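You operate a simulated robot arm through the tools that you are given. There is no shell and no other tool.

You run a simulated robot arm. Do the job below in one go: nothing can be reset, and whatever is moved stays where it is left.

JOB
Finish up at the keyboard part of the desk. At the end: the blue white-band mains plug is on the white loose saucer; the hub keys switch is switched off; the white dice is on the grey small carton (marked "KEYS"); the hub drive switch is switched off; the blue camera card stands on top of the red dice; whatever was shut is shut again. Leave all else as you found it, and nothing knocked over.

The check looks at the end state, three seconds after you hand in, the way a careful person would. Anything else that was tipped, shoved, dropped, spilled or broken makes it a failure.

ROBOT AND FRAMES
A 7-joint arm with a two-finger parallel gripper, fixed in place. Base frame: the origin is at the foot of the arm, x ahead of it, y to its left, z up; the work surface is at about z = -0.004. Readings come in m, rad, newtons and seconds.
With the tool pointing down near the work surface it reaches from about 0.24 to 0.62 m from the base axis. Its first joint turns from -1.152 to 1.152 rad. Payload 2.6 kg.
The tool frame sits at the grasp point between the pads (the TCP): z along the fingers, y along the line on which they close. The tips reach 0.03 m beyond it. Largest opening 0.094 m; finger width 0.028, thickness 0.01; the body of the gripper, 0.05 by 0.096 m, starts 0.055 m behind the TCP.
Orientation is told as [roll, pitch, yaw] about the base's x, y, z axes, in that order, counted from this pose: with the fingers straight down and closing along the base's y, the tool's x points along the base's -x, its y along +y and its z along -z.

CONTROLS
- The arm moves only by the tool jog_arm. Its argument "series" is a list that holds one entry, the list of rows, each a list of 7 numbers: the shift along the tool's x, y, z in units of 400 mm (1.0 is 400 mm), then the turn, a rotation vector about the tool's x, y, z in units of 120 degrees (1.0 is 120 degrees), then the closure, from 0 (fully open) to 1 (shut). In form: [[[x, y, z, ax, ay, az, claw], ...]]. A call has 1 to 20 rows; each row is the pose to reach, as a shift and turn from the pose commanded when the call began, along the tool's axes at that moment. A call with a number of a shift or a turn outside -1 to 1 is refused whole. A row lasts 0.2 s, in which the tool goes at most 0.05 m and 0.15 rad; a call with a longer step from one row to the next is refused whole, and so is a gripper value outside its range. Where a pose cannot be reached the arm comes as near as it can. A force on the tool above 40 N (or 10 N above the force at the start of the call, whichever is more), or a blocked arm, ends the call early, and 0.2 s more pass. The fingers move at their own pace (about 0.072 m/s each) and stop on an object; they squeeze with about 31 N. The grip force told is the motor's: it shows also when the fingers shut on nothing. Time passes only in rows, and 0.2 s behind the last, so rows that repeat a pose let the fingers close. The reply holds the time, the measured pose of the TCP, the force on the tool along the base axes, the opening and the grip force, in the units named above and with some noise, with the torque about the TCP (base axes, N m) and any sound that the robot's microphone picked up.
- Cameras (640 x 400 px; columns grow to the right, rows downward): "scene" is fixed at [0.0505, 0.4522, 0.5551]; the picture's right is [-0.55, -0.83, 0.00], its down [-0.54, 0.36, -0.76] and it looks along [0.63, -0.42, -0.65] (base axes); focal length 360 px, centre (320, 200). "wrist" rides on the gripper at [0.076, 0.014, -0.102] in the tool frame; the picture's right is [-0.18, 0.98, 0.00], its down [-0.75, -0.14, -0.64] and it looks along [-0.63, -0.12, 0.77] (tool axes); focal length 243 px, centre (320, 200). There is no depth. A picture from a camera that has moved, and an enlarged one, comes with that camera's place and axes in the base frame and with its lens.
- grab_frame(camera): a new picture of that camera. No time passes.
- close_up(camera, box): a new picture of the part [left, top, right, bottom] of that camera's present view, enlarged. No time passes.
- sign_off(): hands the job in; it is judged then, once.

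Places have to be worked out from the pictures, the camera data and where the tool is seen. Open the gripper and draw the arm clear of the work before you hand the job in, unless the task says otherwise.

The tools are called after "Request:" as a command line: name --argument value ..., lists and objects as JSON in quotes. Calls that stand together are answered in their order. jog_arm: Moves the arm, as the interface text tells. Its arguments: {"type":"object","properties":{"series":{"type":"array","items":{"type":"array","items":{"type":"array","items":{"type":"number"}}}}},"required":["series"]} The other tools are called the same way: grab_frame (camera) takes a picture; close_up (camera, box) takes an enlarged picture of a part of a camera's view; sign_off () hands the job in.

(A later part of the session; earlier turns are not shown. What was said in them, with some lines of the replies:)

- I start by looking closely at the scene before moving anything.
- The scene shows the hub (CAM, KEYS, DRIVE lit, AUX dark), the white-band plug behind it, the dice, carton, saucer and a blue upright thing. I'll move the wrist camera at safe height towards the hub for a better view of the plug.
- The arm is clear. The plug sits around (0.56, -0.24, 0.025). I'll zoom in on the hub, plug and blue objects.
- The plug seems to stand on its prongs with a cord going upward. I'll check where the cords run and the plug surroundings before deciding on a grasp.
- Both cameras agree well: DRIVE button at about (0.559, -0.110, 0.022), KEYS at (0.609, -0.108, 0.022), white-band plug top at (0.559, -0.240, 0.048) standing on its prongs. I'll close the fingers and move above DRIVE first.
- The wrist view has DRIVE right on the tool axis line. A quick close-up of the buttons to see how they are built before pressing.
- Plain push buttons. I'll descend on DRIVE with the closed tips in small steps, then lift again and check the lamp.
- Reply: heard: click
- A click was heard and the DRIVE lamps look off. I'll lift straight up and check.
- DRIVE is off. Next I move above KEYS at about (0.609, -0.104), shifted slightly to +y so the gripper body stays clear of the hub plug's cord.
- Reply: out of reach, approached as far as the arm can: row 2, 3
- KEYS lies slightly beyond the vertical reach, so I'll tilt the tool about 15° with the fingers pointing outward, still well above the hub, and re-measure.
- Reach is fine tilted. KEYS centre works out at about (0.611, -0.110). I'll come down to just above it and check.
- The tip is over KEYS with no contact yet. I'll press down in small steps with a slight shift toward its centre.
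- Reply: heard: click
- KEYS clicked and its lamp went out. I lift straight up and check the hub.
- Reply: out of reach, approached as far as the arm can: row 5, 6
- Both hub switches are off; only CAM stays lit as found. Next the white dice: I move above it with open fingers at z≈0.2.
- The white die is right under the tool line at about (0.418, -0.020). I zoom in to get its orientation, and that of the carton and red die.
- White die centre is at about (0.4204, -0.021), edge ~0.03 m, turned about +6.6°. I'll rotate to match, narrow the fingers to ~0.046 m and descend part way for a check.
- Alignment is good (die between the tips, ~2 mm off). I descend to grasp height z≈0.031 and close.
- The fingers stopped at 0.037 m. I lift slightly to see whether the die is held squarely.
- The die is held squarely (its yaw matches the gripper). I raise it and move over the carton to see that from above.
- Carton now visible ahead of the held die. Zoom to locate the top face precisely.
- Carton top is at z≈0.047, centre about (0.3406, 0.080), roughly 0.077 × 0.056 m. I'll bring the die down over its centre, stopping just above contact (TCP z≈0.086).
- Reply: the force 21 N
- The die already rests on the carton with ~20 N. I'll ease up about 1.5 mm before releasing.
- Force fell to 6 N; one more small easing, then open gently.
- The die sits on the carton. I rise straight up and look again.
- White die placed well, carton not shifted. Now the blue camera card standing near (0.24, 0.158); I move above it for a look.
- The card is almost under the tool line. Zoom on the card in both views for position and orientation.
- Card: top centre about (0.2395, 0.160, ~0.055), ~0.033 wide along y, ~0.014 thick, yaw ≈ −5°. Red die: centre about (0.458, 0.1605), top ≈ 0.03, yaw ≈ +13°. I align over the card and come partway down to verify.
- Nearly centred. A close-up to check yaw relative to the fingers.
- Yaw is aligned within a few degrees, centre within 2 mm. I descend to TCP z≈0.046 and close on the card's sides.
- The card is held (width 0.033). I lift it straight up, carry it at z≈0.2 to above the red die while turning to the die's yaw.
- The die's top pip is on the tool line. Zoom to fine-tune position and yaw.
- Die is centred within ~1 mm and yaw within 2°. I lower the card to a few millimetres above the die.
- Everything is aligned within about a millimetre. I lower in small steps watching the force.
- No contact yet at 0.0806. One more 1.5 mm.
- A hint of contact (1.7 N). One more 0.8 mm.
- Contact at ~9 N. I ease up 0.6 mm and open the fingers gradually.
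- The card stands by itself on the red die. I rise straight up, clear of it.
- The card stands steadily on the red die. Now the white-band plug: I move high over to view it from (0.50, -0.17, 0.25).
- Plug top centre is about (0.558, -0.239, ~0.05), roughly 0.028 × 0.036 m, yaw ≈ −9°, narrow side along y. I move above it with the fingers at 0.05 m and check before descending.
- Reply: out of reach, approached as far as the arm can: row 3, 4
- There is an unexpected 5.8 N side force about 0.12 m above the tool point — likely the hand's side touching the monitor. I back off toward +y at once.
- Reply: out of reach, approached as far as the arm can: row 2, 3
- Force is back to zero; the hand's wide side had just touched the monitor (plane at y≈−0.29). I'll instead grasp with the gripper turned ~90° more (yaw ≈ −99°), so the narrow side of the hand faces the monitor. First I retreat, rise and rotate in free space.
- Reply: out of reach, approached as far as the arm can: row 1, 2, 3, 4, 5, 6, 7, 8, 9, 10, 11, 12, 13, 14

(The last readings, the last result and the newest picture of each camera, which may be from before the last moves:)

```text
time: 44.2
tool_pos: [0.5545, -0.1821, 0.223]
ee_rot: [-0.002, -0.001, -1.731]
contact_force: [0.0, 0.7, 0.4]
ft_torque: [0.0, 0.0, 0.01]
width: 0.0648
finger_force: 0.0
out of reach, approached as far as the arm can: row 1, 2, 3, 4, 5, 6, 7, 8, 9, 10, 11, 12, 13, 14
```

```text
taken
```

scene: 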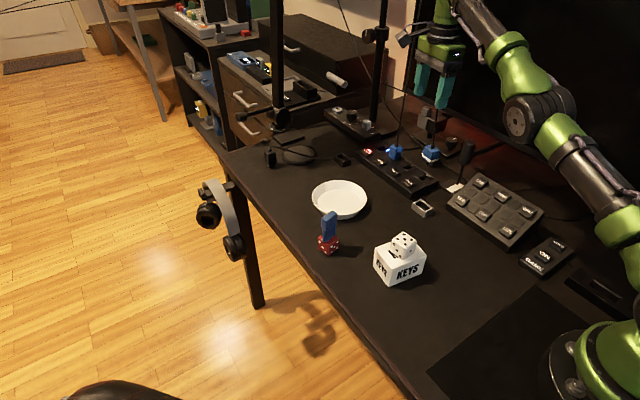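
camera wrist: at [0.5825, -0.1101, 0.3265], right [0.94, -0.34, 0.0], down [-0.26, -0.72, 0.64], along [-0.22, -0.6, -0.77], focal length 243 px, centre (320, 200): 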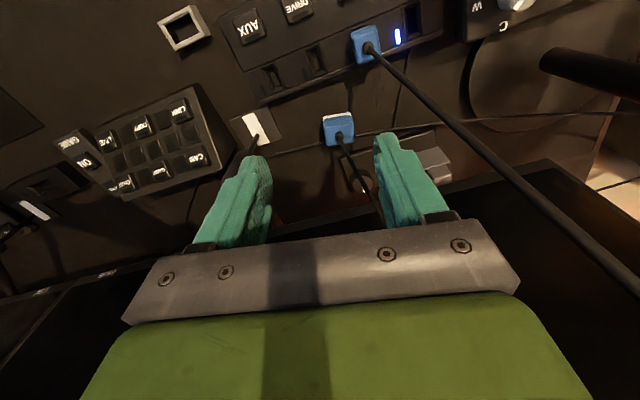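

The tool now has yaw −99°, but the arm reported its pose out of reach and sits farther out than commanded. I try a small inward move to see whether the arm follows.

Request:
jog_arm --series '[[[0.008, -0.052, 0, 0, 0, 0, 0.31], [0.016, -0.104, 0, 0, 0, 0, 0.31], [0.016, -0.104, 0, 0, 0, 0, 0.31]]]'

Request:
grab_frame --camera "scene"

```text
time: 45.0
tool_pos: [0.5517, -0.1822, 0.2343]
ee_rot: [-0.002, 0.001, -1.729]
contact_force: [0.7, 0.2, 0.8]
ft_torque: [-0.01, 0.0, -0.01]
width: 0.0648
finger_force: 0.1
out of reach, approached as far as the arm can: row 1, 2, 3
```

```text
taken
```

scene: 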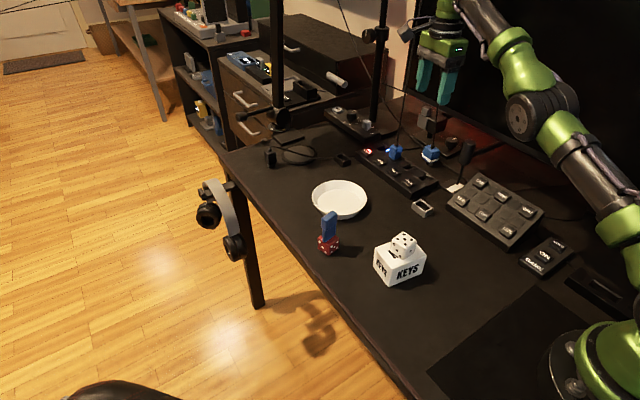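

The arm seems to be stuck fully stretched (singular). Going down should let the elbow bend again, so I lower along z with a slight inward component; the space below here is free.

Request:
jog_arm --series '[[[-0.001, -0.006, 0.04, 0, 0, 0, 0.31], [-0.002, -0.012, 0.08, 0, 0, 0, 0.31], [-0.003, -0.018, 0.12, 0, 0, 0, 0.31], [-0.004, -0.0247, 0.16, 0, 0, 0, 0.31], [-0.004, -0.0247, 0.16, 0, 0, 0, 0.31]]]'

Request:
grab_frame --camera "scene"

Request:
grab_frame --camera "wrist"

```text
time: 46.2
tool_pos: [0.5674, -0.1909, 0.1771]
ee_rot: [0.001, 0.002, -1.729]
contact_force: [-0.5, -0.2, 0.5]
ft_torque: [0.01, -0.04, -0.01]
width: 0.0646
finger_force: 0.1
out of reach, approached as far as the arm can: row 1, 2, 3, 4, 5
```

```text
taken
```

scene: 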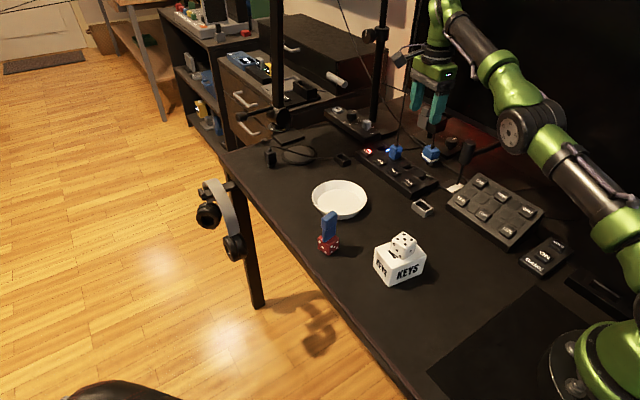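

```text
taken
camera wrist: at [0.5947, -0.1184, 0.2806], right [0.94, -0.34, 0.0], down [-0.26, -0.72, 0.64], along [-0.22, -0.6, -0.77], focal length 243 px, centre (320, 200)
```

wrist: 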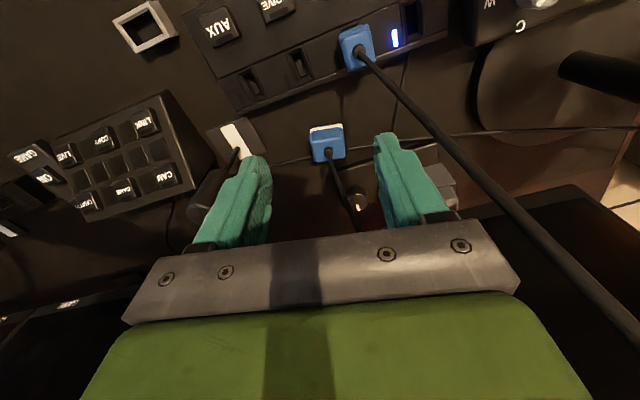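

Still stretched to the limit. Earlier a tilt of the fingers outward released the arm, so I do the same here: tilt 15° radially outward in free space.

Request:
jog_arm --series '[[[0, 0, 0, -0.0617, -0.0102, 0, 0.31], [0, 0, 0, -0.1233, -0.0205, 0, 0.31], [0, 0, 0, -0.1233, -0.0205, 0, 0.31]]]'

Request:
grab_frame --camera "scene"

```text
time: 47.0
tool_pos: [0.5994, -0.2011, 0.1868]
ee_rot: [0.17, -0.029, -1.732]
contact_force: [-0.7, 0.4, -0.2]
ft_torque: [-0.02, 0.01, 0.0]
width: 0.065
finger_force: 0.1
out of reach, approached as far as the arm can: row 1, 2, 3
```

```text
taken
```

scene: 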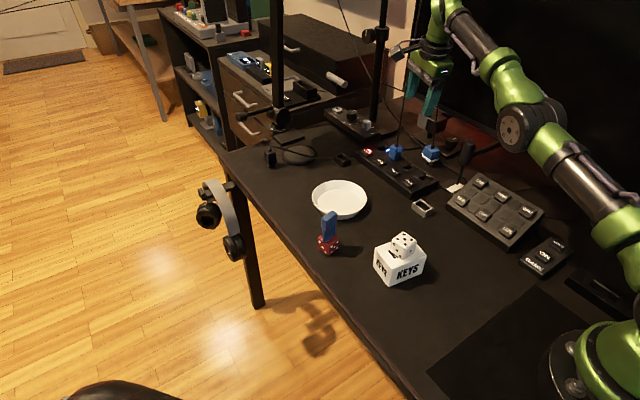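

The elbow seems locked at its straight limit. Earlier recoveries came after pushing toward the outward limit, so I level the tool and command slightly beyond reach radially (free space), to get the elbow back through straight.

Request:
jog_arm --series '[[[-0.0081, 0.0486, 0.0086, 0.0407, 0.0068, 0, 0.31], [-0.0161, 0.0972, 0.0171, 0.0814, 0.0135, 0, 0.31], [-0.0242, 0.1458, 0.0257, 0.0814, 0.0135, 0, 0.31], [-0.0242, 0.1458, 0.0257, 0.0814, 0.0135, 0, 0.31]]]'

Request:
grab_frame --camera "scene"

```text
time: 48.0
tool_pos: [0.5704, -0.1934, 0.1682]
ee_rot: [-0.002, 0.0, -1.73]
contact_force: [-0.2, 0.6, -0.2]
ft_torque: [0.01, -0.01, 0.01]
width: 0.0648
finger_force: 0.1
out of reach, approached as far as the arm can: row 1, 2, 3, 4
```

```text
taken
```

scene: 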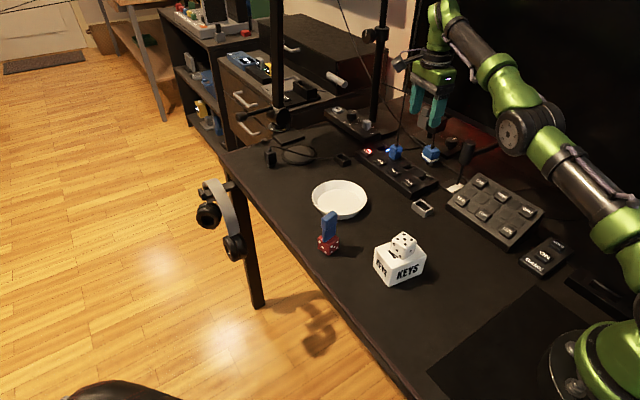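

Now at the outward limit again. I command inward and upward as in the earlier successful recovery.

Request:
jog_arm --series '[[[0.0083, -0.0493, -0.0625, 0, 0, 0, 0.31], [0.0188, -0.1109, -0.1125, 0, 0, 0, 0.31], [0.0313, -0.1849, -0.125, 0, 0, 0, 0.31], [0.0438, -0.2588, -0.125, 0, 0, 0, 0.31], [0.0438, -0.2588, -0.125, 0, 0, 0, 0.31]]]'

Request:
grab_frame --camera "scene"

```text
time: 49.2
tool_pos: [0.5439, -0.1855, 0.2472]
ee_rot: [-0.005, 0.0, -1.731]
contact_force: [0.2, 0.1, -0.2]
ft_torque: [0.02, 0.02, 0.0]
width: 0.0652
finger_force: 0.1
out of reach, approached as far as the arm can: row 1, 2, 3, 4, 5
```

```text
taken
```

scene: 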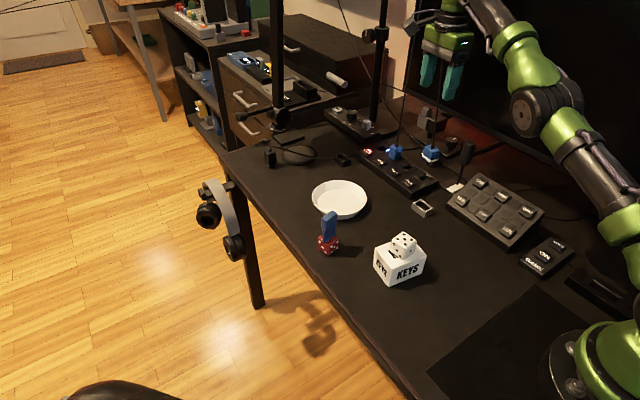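

Still locked. From the numbers the arm lies on its full-stretch sphere; moving down (which flexes the elbow the proper way) from the outward limit should release it. I'll swing along the boundary to the free area near y≈−0.03 and then go down while easing inward.

Request:
jog_arm --series '[[[0.1008, 0.0186, 0, 0, 0, 0, 0.31], [0.2016, 0.0371, 0, 0, 0, 0, 0.31], [0.3024, 0.0557, 0, 0, 0, 0, 0.31], [0.4032, 0.0742, 0, 0, 0, 0, 0.31], [0.41, 0.1237, 0.1, 0, 0, 0, 0.31], [0.41, 0.1237, 0.1925, 0, 0, 0, 0.31], [0.4032, 0.0742, 0.2625, 0, 0, 0, 0.31], [0.3973, 0.0372, 0.3375, 0, 0, 0, 0.31], [0.3892, -0.0122, 0.375, 0, 0, 0, 0.31], [0.3892, -0.0122, 0.375, 0, 0, 0, 0.31]]]'

Request:
grab_frame --camera "scene"

```text
time: 51.4
tool_pos: [0.564, -0.0303, 0.0981]
ee_rot: [-0.002, 0.002, -1.729]
contact_force: [-0.4, 0.9, -0.4]
ft_torque: [0.0, 0.03, -0.03]
width: 0.0651
finger_force: 0.0
out of reach, approached as far as the arm can: row 2, 3, 4, 5, 6
```

```text
taken
```

scene: 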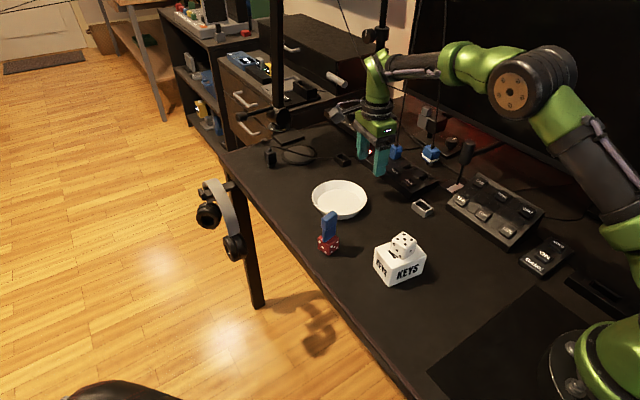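

The arm is free again (elbow up, exact tracking). Now I approach the plug at moderate height, passing over the hub with x≈0.535 to stay clear of the hub plug, stopping at (0.54, −0.21, 0.135) to look.

Request:
jog_arm --series '[[[-0.0796, -0.0228, -0.08, 0, 0, 0, 0.31], [-0.1822, -0.0317, -0.0925, 0, 0, 0, 0.31], [-0.283, -0.0283, -0.0925, 0, 0, 0, 0.31], [-0.3817, -0.0125, -0.0925, 0, 0, 0, 0.31], [-0.4539, 0.0117, -0.0925, 0, 0, 0, 0.31], [-0.4539, 0.0117, -0.0925, 0, 0, 0, 0.31]]]'

Request:
grab_frame --camera "wrist"

Request:
grab_frame --camera "scene"

```text
time: 52.8
tool_pos: [0.5401, -0.2118, 0.1339]
ee_rot: [-0.002, 0.001, -1.729]
contact_force: [-0.4, 0.4, 0.0]
ft_torque: [0.0, 0.0, -0.02]
width: 0.065
finger_force: 0.0
```

```text
taken
camera wrist: at [0.5666, -0.1398, 0.2368], right [0.94, -0.34, 0.0], down [-0.26, -0.72, 0.64], along [-0.22, -0.6, -0.77], focal length 243 px, centre (320, 200)
```

wrist: 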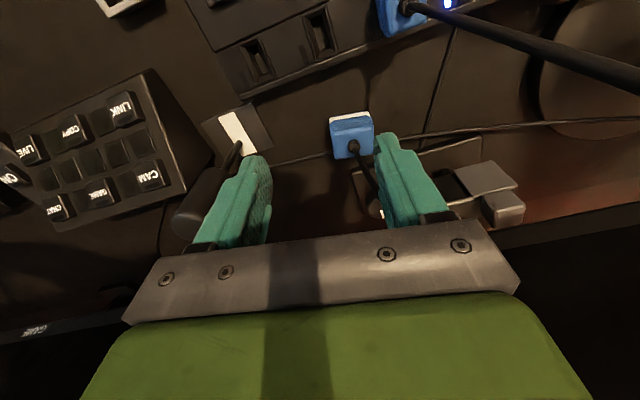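

```text
taken
```

scene: 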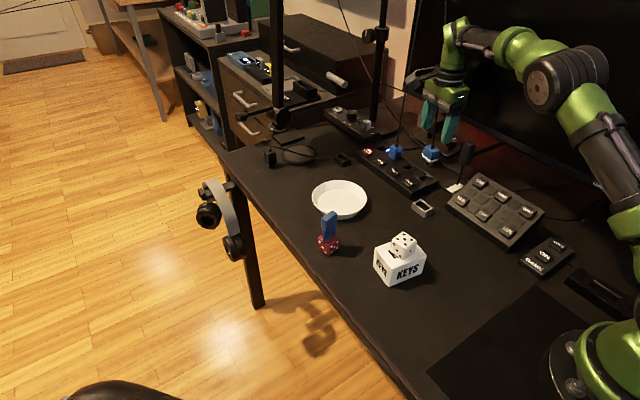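

Good clearances. Zoom in on the plug to fix its position and yaw relative to the fingers.

Request:
close_up --camera "wrist" --box '[290, 90, 410, 190]'

Request:
close_up --camera "scene" --box '[390, 60, 490, 190]'

```text
4.00 times, centred on (350, 140) of wrist
camera zoom: at [0.5666, -0.1398, 0.2368], right [0.94, -0.34, 0.0], down [-0.26, -0.72, 0.64], along [-0.22, -0.6, -0.77], focal length 970 px, centre (200, 440)
```

zoom: 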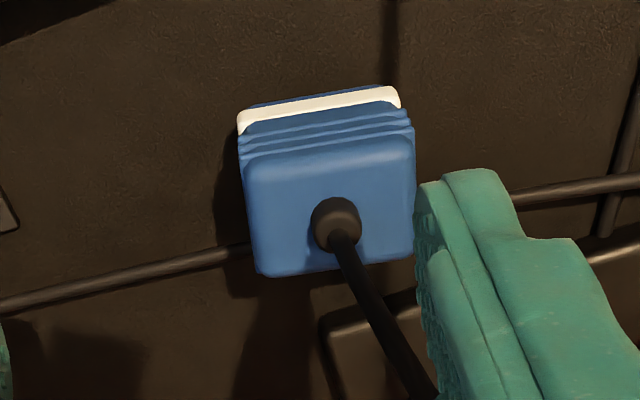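

```text
3.08 times, centred on (440, 125) of scene
camera zoom: at [0.0505, 0.4522, 0.5551], right [-0.55, -0.83, 0.0], down [-0.54, 0.36, -0.76], along [0.63, -0.42, -0.65], focal length 1109 px, centre (-49, 431)
```

zoom: 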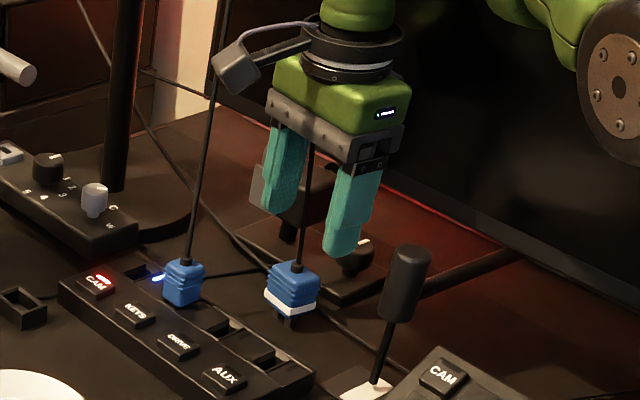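

Yaw is aligned within a degree or two; the plug is offset (−0.022, +0.023) in tool x,y. I shift over it at z≈0.10 and verify.

Request:
jog_arm --series '[[[-0.02, 0.02, 0.02, 0, 0, 0, 0.31], [-0.04, 0.04, 0.05, 0, 0, 0, 0.31], [-0.055, 0.058, 0.085, 0, 0, 0, 0.31], [-0.055, 0.058, 0.085, 0, 0, 0, 0.31]]]'

Request:
grab_frame --camera "wrist"

Request:
close_up --camera "scene" --box '[390, 60, 490, 190]'

```text
time: 53.8
tool_pos: [0.5591, -0.2377, 0.1007]
ee_rot: [-0.002, 0.001, -1.729]
contact_force: [0.2, -0.2, -0.1]
ft_torque: [-0.01, 0.04, 0.01]
width: 0.0649
finger_force: 0.1
```

```text
taken
camera wrist: at [0.5858, -0.1649, 0.2029], right [0.94, -0.34, 0.0], down [-0.26, -0.72, 0.64], along [-0.22, -0.6, -0.77], focal length 243 px, centre (320, 200)
```

wrist: 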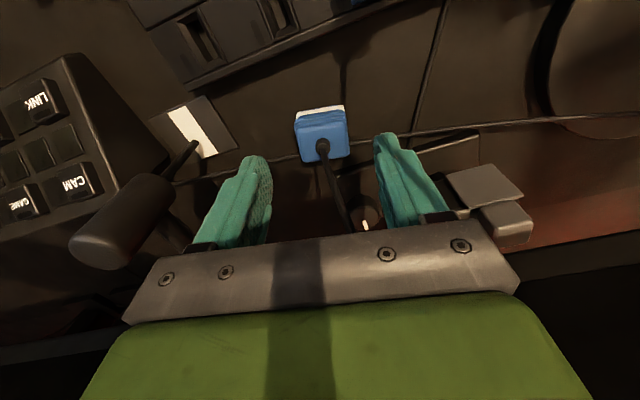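

```text
3.08 times, centred on (440, 125) of scene
camera zoom: at [0.0505, 0.4522, 0.5551], right [-0.55, -0.83, 0.0], down [-0.54, 0.36, -0.76], along [0.63, -0.42, -0.65], focal length 1109 px, centre (-49, 431)
```

zoom: 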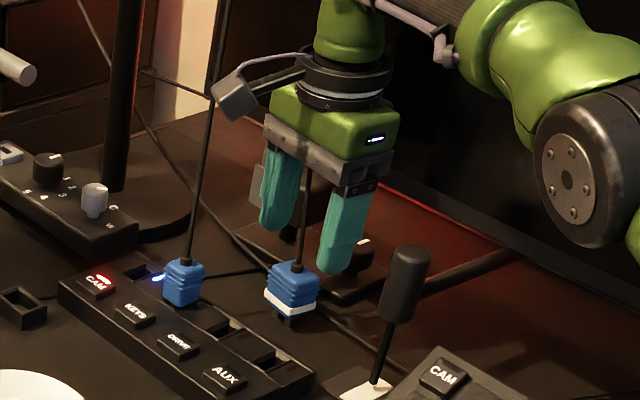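

Aligned, no contact forces even with the cord between the fingers. I descend to TCP z≈0.047 and close gently.

Request:
jog_arm --series '[[[0, 0, 0.05, 0, 0, 0, 0.31], [0, 0, 0.1, 0, 0, 0, 0.31], [0, 0, 0.134, 0, 0, 0, 0.31], [0, 0, 0.134, 0, 0, 0, 0.31]]]'

Request:
grab_frame --camera "wrist"

Request:
close_up --camera "scene" --box '[390, 80, 490, 190]'

```text
time: 54.8
tool_pos: [0.5575, -0.2356, 0.0471]
ee_rot: [-0.003, 0.0, -1.729]
contact_force: [1.3, 0.3, -0.3]
ft_torque: [0.05, -0.01, -0.01]
width: 0.065
finger_force: 0.1
```

```text
taken
camera wrist: at [0.5857, -0.1643, 0.1494], right [0.94, -0.34, 0.0], down [-0.26, -0.72, 0.64], along [-0.22, -0.6, -0.77], focal length 243 px, centre (320, 200)
```

wrist: 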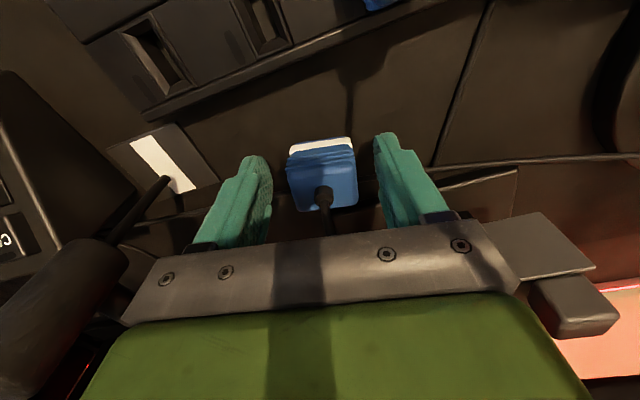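

```text
3.64 times, centred on (440, 135) of scene
camera zoom: at [0.0505, 0.4522, 0.5551], right [-0.55, -0.83, 0.0], down [-0.54, 0.36, -0.76], along [0.63, -0.42, -0.65], focal length 1310 px, centre (-116, 436)
```

zoom: 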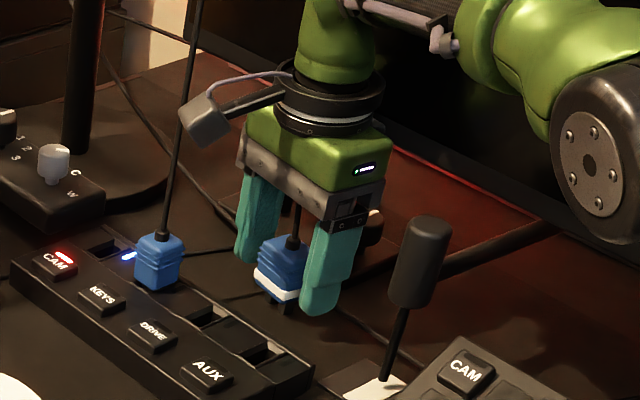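

The plug is centred between the fingers with no contact. I close on it.

Request:
jog_arm --series '[[[0, 0, 0, 0, 0, 0, 0.45], [0, 0, 0, 0, 0, 0, 0.6], [0, 0, 0, 0, 0, 0, 1], [0, 0, 0, 0, 0, 0, 1]]]'

Request:
close_up --camera "wrist" --box '[240, 110, 400, 240]'

Request:
close_up --camera "scene" --box '[400, 110, 470, 180]'

```text
time: 55.8
tool_pos: [0.5597, -0.237, 0.0462]
ee_rot: [-0.003, 0.0, -1.729]
contact_force: [-0.4, 0.4, 0.3]
ft_torque: [0.01, -0.01, 0.01]
width: 0.0392
finger_force: 31.0
```

```text
3.08 times, centred on (320, 175) of wrist
camera zoom: at [0.5857, -0.1644, 0.1496], right [0.94, -0.34, 0.0], down [-0.26, -0.72, 0.64], along [-0.22, -0.6, -0.77], focal length 746 px, centre (320, 277)
```

zoom: 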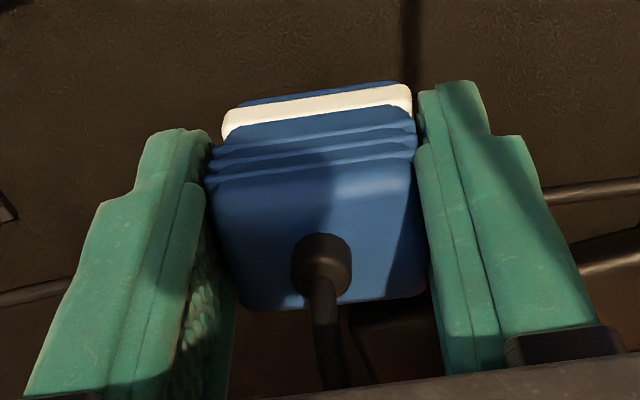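

```text
5.71 times, centred on (435, 145) of scene
camera zoom: at [0.0505, 0.4522, 0.5551], right [-0.55, -0.83, 0.0], down [-0.54, 0.36, -0.76], along [0.63, -0.42, -0.65], focal length 2059 px, centre (-337, 514)
```

zoom: 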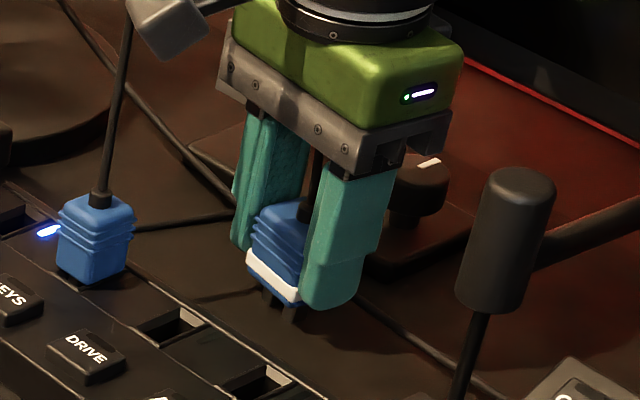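

Held (0.039 m). I lift 2 cm first to check for cord tension.

Request:
jog_arm --series '[[[0, 0, -0.02, 0, 0, 0, 1], [0, 0, -0.05, 0, 0, 0, 1], [0, 0, -0.05, 0, 0, 0, 1]]]'

Request:
close_up --camera "scene" --box '[400, 90, 470, 180]'

```text
time: 56.6
tool_pos: [0.5594, -0.238, 0.0672]
ee_rot: [-0.003, -0.001, -1.73]
contact_force: [0.2, 0.0, -0.8]
ft_torque: [0.0, 0.0, 0.01]
width: 0.0393
finger_force: 31.4
```

```text
4.44 times, centred on (435, 135) of scene
camera zoom: at [0.0505, 0.4522, 0.5551], right [-0.55, -0.83, 0.0], down [-0.54, 0.36, -0.76], along [0.63, -0.42, -0.65], focal length 1602 px, centre (-191, 489)
```

zoom: 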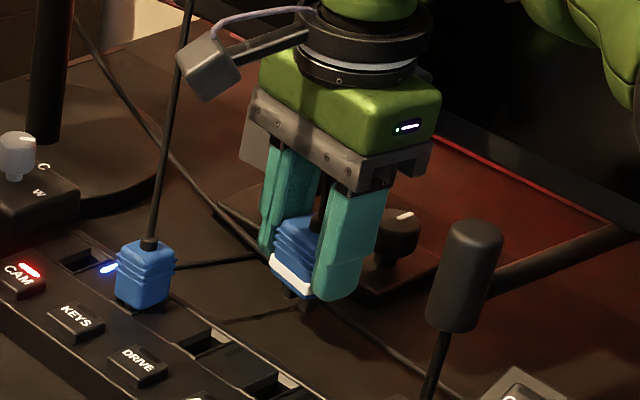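

No cord tension. I continue lifting while drawing inward and across the hub, first half of the route.

Request:
jog_arm --series '[[[0.0218, -0.0222, -0.0825, 0, 0, 0, 1], [0.0738, -0.0609, -0.1575, 0, 0, 0, 1], [0.1706, -0.089, -0.17, 0, 0, 0, 1], [0.2694, -0.1047, -0.17, 0, 0, 0, 1], [0.2694, -0.1047, -0.17, 0, 0, 0, 1]]]'

Request:
grab_frame --camera "scene"

```text
time: 57.8
tool_pos: [0.5344, -0.1244, 0.1342]
ee_rot: [-0.003, 0.001, -1.728]
contact_force: [0.6, -0.4, 0.2]
ft_torque: [-0.01, -0.01, 0.02]
width: 0.0394
finger_force: 31.0
```

```text
taken
```

scene: 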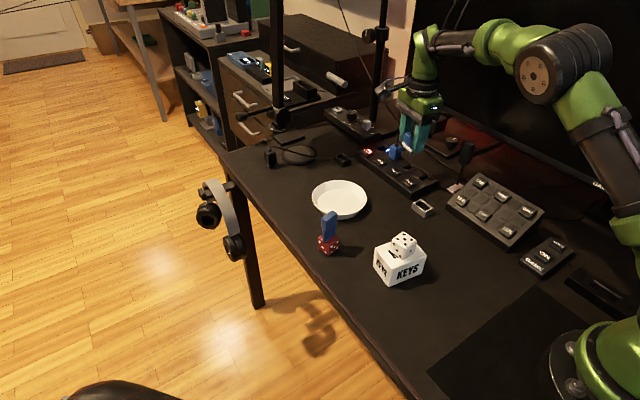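

No tension and the hub is clear. I continue to above the saucer.

Request:
jog_arm --series '[[[0.0995, -0.0017, 0, 0, 0, 0, 1], [0.2002, -0.005, 0, 0, 0, 0, 1], [0.301, -0.0085, 0, 0, 0, 0, 1], [0.3884, -0.0161, 0, 0, 0, 0, 1], [0.4534, -0.0202, 0, 0, 0, 0, 1], [0.4534, -0.0202, 0, 0, 0, 0, 1]]]'

Request:
grab_frame --camera "wrist"

Request:
grab_frame --camera "scene"

```text
time: 59.2
tool_pos: [0.5562, 0.0584, 0.135]
ee_rot: [-0.004, 0.002, -1.73]
contact_force: [0.4, 0.1, 0.0]
ft_torque: [0.01, -0.05, -0.01]
width: 0.0395
finger_force: 31.4
```

```text
taken
camera wrist: at [0.5821, 0.129, 0.2374], right [0.94, -0.34, 0.0], down [-0.26, -0.72, 0.64], along [-0.22, -0.6, -0.77], focal length 243 px, centre (320, 200)
```

wrist: 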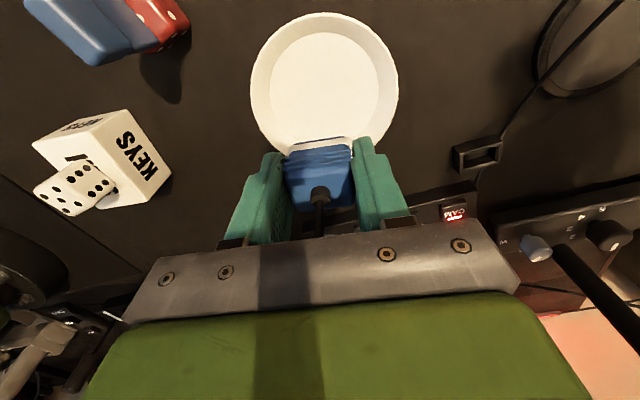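

```text
taken
```

scene: 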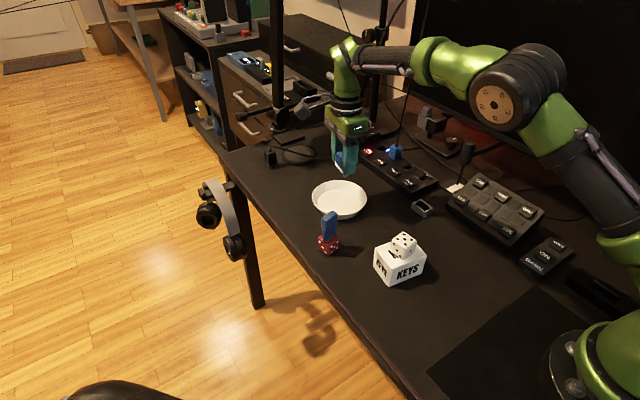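

Over the saucer. Zoom to find the saucer's floor centre relative to the tool line.

Request:
close_up --camera "wrist" --box '[230, 0, 420, 160]'

Request:
close_up --camera "scene" --box '[290, 120, 390, 230]'

```text
2.50 times, centred on (325, 80) of wrist
camera zoom: at [0.5821, 0.129, 0.2374], right [0.94, -0.34, 0.0], down [-0.26, -0.72, 0.64], along [-0.22, -0.6, -0.77], focal length 606 px, centre (308, 500)
```

zoom: 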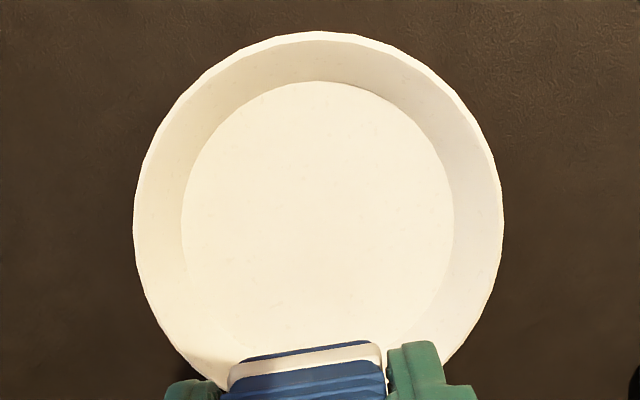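

```text
3.64 times, centred on (340, 175) of scene
camera zoom: at [0.0505, 0.4523, 0.5551], right [-0.55, -0.83, 0.0], down [-0.54, 0.36, -0.76], along [0.63, -0.42, -0.65], focal length 1310 px, centre (247, 291)
```

zoom: 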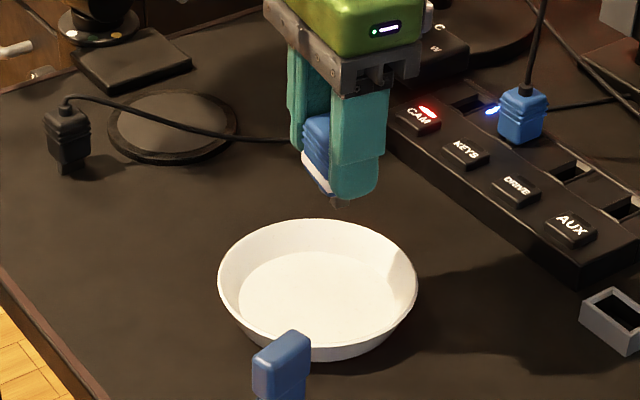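

Fitting the floor circle gives its centre at about (0.561, 0.062), 4 mm from the tool line in each direction. I adjust and lower to a few millimetres above the floor.

Request:
jog_arm --series '[[[0.01, 0.01, 0.05, 0, 0, 0, 1], [0.01, 0.01, 0.11, 0, 0, 0, 1], [0.01, 0.01, 0.165, 0, 0, 0, 1], [0.01, 0.01, 0.19, 0, 0, 0, 1], [0.01, 0.01, 0.19, 0, 0, 0, 1]]]'

Request:
close_up --camera "scene" --box '[290, 140, 390, 230]'

Request:
grab_frame --camera "wrist"

```text
time: 60.4
tool_pos: [0.5606, 0.0588, 0.0586]
ee_rot: [-0.002, 0.0, -1.73]
contact_force: [-0.5, 0.4, 0.6]
ft_torque: [0.03, -0.01, 0.03]
width: 0.0394
finger_force: 31.4
```

```text
4.44 times, centred on (340, 185) of scene
camera zoom: at [0.0505, 0.4522, 0.5551], right [-0.55, -0.83, 0.0], down [-0.54, 0.36, -0.76], along [0.63, -0.42, -0.65], focal length 1602 px, centre (231, 267)
```

zoom: 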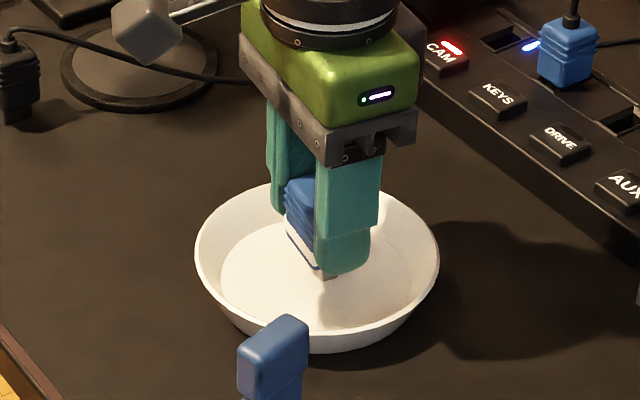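

```text
taken
camera wrist: at [0.5868, 0.1321, 0.1607], right [0.94, -0.34, 0.0], down [-0.26, -0.72, 0.64], along [-0.22, -0.6, -0.77], focal length 243 px, centre (320, 200)
```

wrist: 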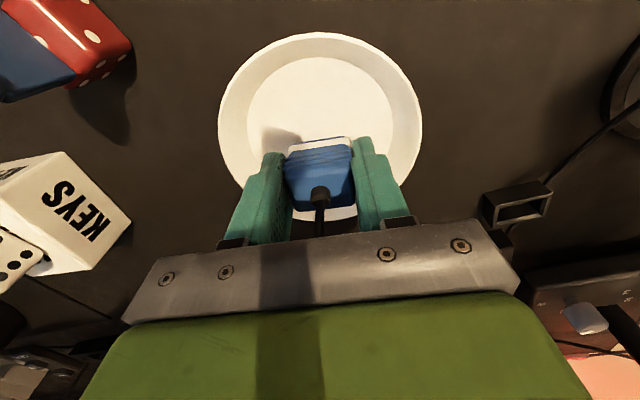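

Plug is centred within ~3 mm over the saucer floor. I lower in small steps watching force.

Request:
jog_arm --series '[[[0, 0, 0.006, 0, 0, 0, 1], [0, 0, 0.0125, 0, 0, 0, 1], [0, 0, 0.0125, 0, 0, 0, 1]]]'

```text
time: 61.2
tool_pos: [0.5594, 0.0583, 0.0535]
ee_rot: [-0.004, 0.0, -1.728]
contact_force: [-0.7, -0.3, 0.0]
ft_torque: [0.01, 0.03, 0.04]
width: 0.0396
finger_force: 30.7
```

No contact yet; another 1.5 mm.

Request:
jog_arm --series '[[[0, 0, 0.002, 0, 0, 0, 1], [0, 0, 0.004, 0, 0, 0, 1], [0, 0, 0.004, 0, 0, 0, 1]]]'

```text
time: 62.0
tool_pos: [0.5595, 0.0604, 0.0533]
ee_rot: [-0.002, 0.002, -1.729]
contact_force: [-1.1, -0.4, 6.6]
ft_torque: [0.0, 0.1, -0.01]
width: 0.0394
finger_force: 31.1
```

Contact at 6.6 N. I ease 0.4 mm and open gradually.

Request:
jog_arm --series '[[[0, 0, -0.001, 0, 0, 0, 1], [0, 0, -0.001, 0, 0, 0, 0.56], [0, 0, -0.001, 0, 0, 0, 0.52], [0, 0, -0.001, 0, 0, 0, 0.45], [0, 0, -0.001, 0, 0, 0, 0.38], [0, 0, -0.001, 0, 0, 0, 0.38]]]'

Request:
close_up --camera "scene" --box '[290, 140, 390, 230]'

Request:
close_up --camera "wrist" --box '[210, 80, 430, 240]'

```text
time: 63.4
tool_pos: [0.5601, 0.0591, 0.0525]
ee_rot: [-0.004, 0.001, -1.731]
contact_force: [-0.7, 0.3, -0.4]
ft_torque: [-0.02, 0.02, 0.0]
width: 0.0583
finger_force: 0.1
```

```text
4.44 times, centred on (340, 185) of scene
camera zoom: at [0.0505, 0.4522, 0.5551], right [-0.55, -0.83, 0.0], down [-0.54, 0.36, -0.76], along [0.63, -0.42, -0.65], focal length 1602 px, centre (231, 267)
```

zoom: 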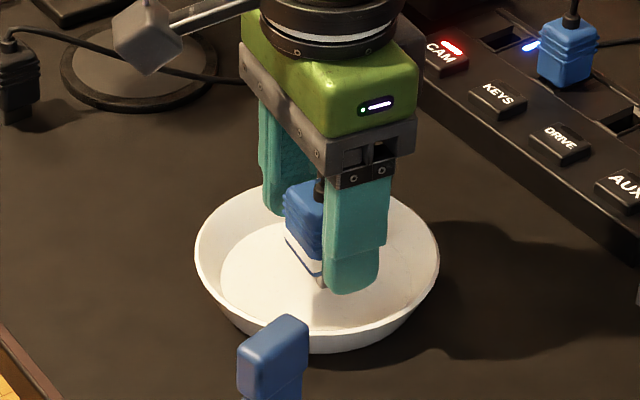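

```text
2.50 times, centred on (320, 160) of wrist
camera zoom: at [0.587, 0.1319, 0.155], right [0.94, -0.34, 0.0], down [-0.26, -0.72, 0.64], along [-0.22, -0.6, -0.77], focal length 606 px, centre (320, 300)
```

zoom: 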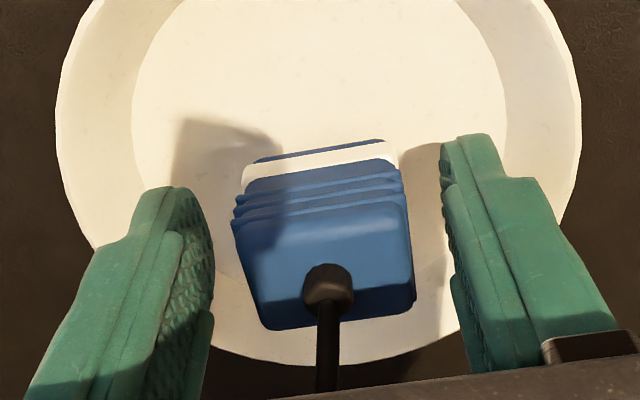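

The plug stands freely in the saucer. I rise straight up slowly.

Request:
jog_arm --series '[[[0, 0, -0.03, 0, 0, 0, 0.38], [0, 0, -0.08, 0, 0, 0, 0.38], [0, 0, -0.15, 0, 0, 0, 0.38], [0, 0, -0.24, 0, 0, 0, 0.38], [0, 0, -0.24, 0, 0, 0, 0.38]]]'

Request:
close_up --camera "scene" --box '[290, 120, 390, 260]'

Request:
grab_frame --camera "wrist"

```text
time: 64.6
tool_pos: [0.5596, 0.0596, 0.1497]
ee_rot: [-0.004, 0.0, -1.73]
contact_force: [0.5, 0.2, -0.2]
ft_torque: [0.03, -0.01, -0.02]
width: 0.058
finger_force: 0.1
```

```text
2.86 times, centred on (340, 190) of scene
camera zoom: at [0.0505, 0.4522, 0.5551], right [-0.55, -0.83, 0.0], down [-0.54, 0.36, -0.76], along [0.63, -0.42, -0.65], focal length 1030 px, centre (263, 229)
```

zoom: 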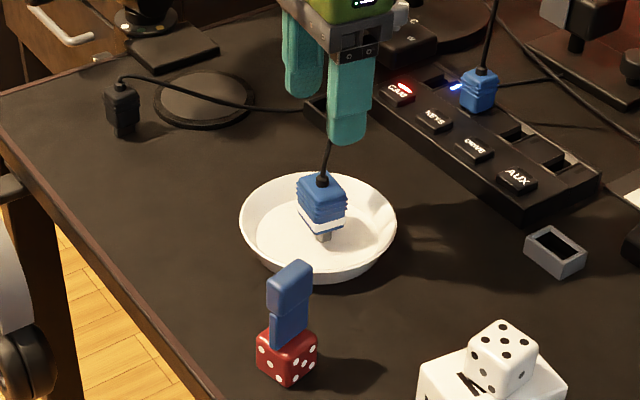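

```text
taken
camera wrist: at [0.5869, 0.1317, 0.2515], right [0.94, -0.34, 0.0], down [-0.26, -0.72, 0.64], along [-0.22, -0.6, -0.77], focal length 243 px, centre (320, 200)
```

wrist: 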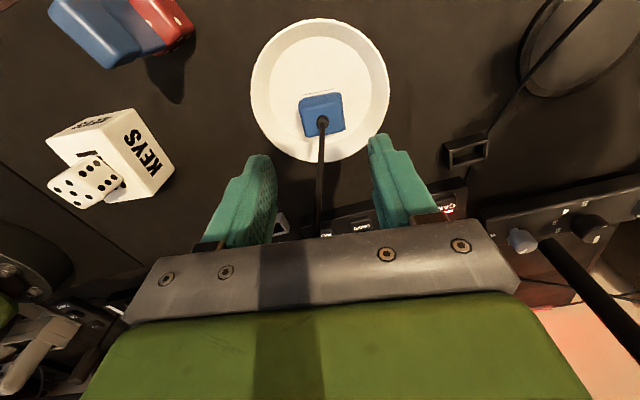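

All items are in place. I draw the arm inward and up, clear of the work, with the gripper open.

Request:
jog_arm --series '[[[-0.0365, -0.0701, -0.075, 0, 0, 0, 0.2], [-0.073, -0.1402, -0.15, 0, 0, 0, 0.1], [-0.1219, -0.2084, -0.225, 0, 0, 0, 0], [-0.1707, -0.2766, -0.3, 0, 0, 0, 0], [-0.2319, -0.3427, -0.35, 0, 0, 0, 0], [-0.2891, -0.3842, -0.375, 0, 0, 0, 0], [-0.2891, -0.3842, -0.375, 0, 0, 0, 0]]]'

Request:
grab_frame --camera "scene"

Request:
close_up --camera "scene" --box '[340, 100, 500, 200]'

Request:
close_up --camera "scene" --box '[290, 170, 450, 290]'

Request:
close_up --camera "scene" --box '[420, 140, 640, 280]'

```text
time: 66.2
tool_pos: [0.3902, -0.0308, 0.2984]
ee_rot: [-0.004, 0.0, -1.729]
contact_force: [0.3, 0.2, -0.4]
ft_torque: [-0.03, 0.01, -0.03]
width: 0.0938
finger_force: 0.0
```

```text
taken
```

scene: 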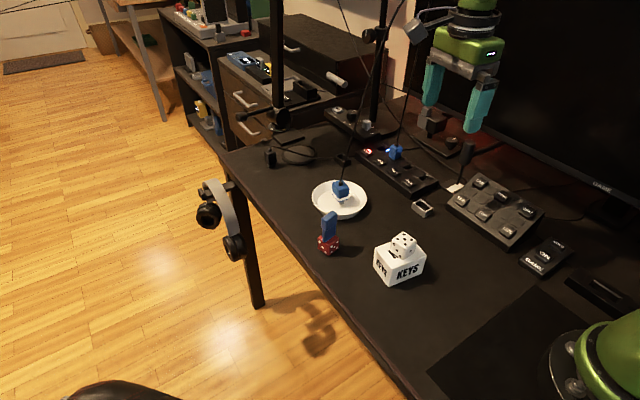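

```text
4.00 times, centred on (420, 150) of scene
camera zoom: at [0.0505, 0.4522, 0.5551], right [-0.55, -0.83, 0.0], down [-0.54, 0.36, -0.76], along [0.63, -0.42, -0.65], focal length 1442 px, centre (-80, 400)
```

zoom: 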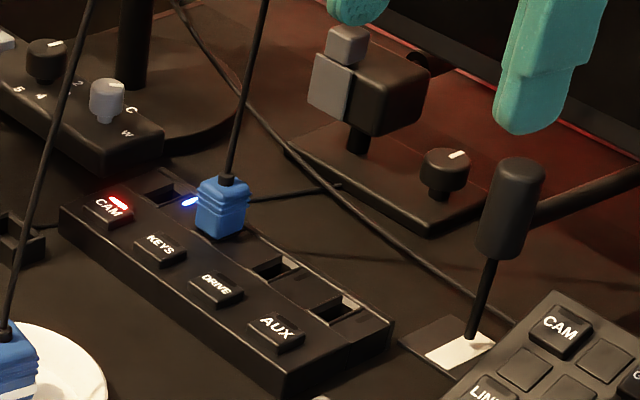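

```text
3.33 times, centred on (370, 230) of scene
camera zoom: at [0.0505, 0.4522, 0.5551], right [-0.55, -0.83, 0.0], down [-0.54, 0.36, -0.76], along [0.63, -0.42, -0.65], focal length 1201 px, centre (153, 100)
```

zoom: 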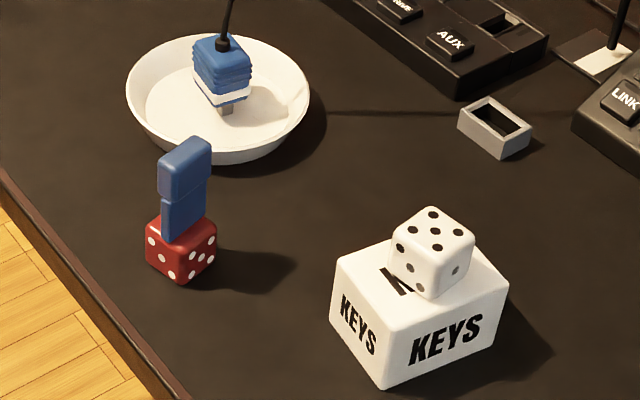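

```text
2.86 times, centred on (530, 210) of scene
camera zoom: at [0.0505, 0.4522, 0.5551], right [-0.55, -0.83, 0.0], down [-0.54, 0.36, -0.76], along [0.63, -0.42, -0.65], focal length 1030 px, centre (-280, 171)
```

zoom: 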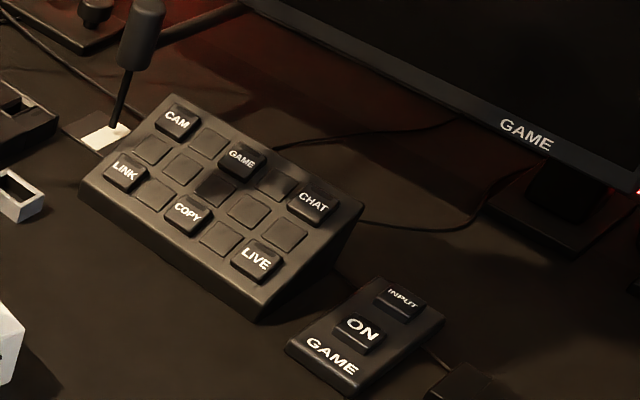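

Everything matches the request: KEYS and DRIVE are dark with CAM still lit, and the monitor looks unchanged from the first picture. I wait a second to confirm that nothing drifts.

Request:
jog_arm --series '[[[0, 0, 0, 0, 0, 0, 0], [0, 0, 0, 0, 0, 0, 0], [0, 0, 0, 0, 0, 0, 0], [0, 0, 0, 0, 0, 0, 0], [0, 0, 0, 0, 0, 0, 0], [0, 0, 0, 0, 0, 0, 0]]]'

Request:
close_up --camera "scene" --box '[290, 120, 450, 290]'

```text
time: 67.6
tool_pos: [0.3895, -0.03, 0.2992]
ee_rot: [-0.003, 0.001, -1.731]
contact_force: [-0.4, -0.2, -0.4]
ft_torque: [-0.02, 0.0, 0.0]
width: 0.094
finger_force: 0.0
```

```text
2.35 times, centred on (370, 205) of scene
camera zoom: at [0.0505, 0.4522, 0.5551], right [-0.55, -0.83, 0.0], down [-0.54, 0.36, -0.76], along [0.63, -0.42, -0.65], focal length 848 px, centre (202, 188)
```

zoom: 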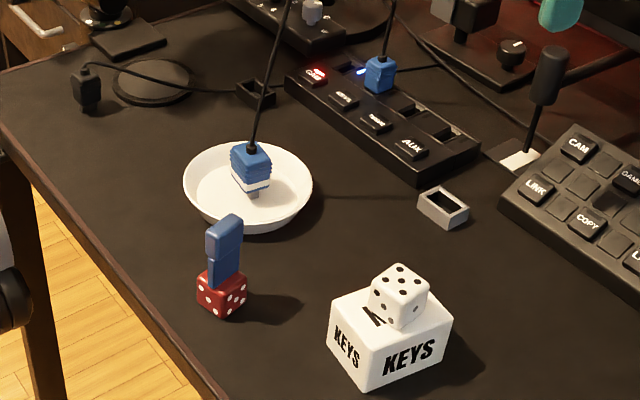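

The scene is steady: the plug is on the saucer, the card stands on the red die, the white die is on the KEYS carton, and both switches are off. The gripper is open and the arm is clear, so I hand in.

Request:
sign_off

```text
The job is handed in.
```

The job is done and handed in. In the last pictures before hand-in:

- **Plug:** the blue white-band plug stands upright on its prongs in the white saucer.
- **Hub switches:** KEYS and DRIVE are both off. CAM is still lit and AUX still off, as I found them.
- **White dice:** it sits on top of the KEYS carton.
- **Camera card:** the blue card stands upright on the red dice.
- **Shut things:** I didn't open anything, so nothing needed closing again.

While I was lining up on the plug, the side of the gripper briefly touched the monitor with a force of about 6 N. I backed off straight away. The monitor's label is in the same place in the pictures from before and after, so it does not appear to have moved.

The gripper is open and the arm is clear of the desk. I waited just over a second before handing in and nothing shifted.
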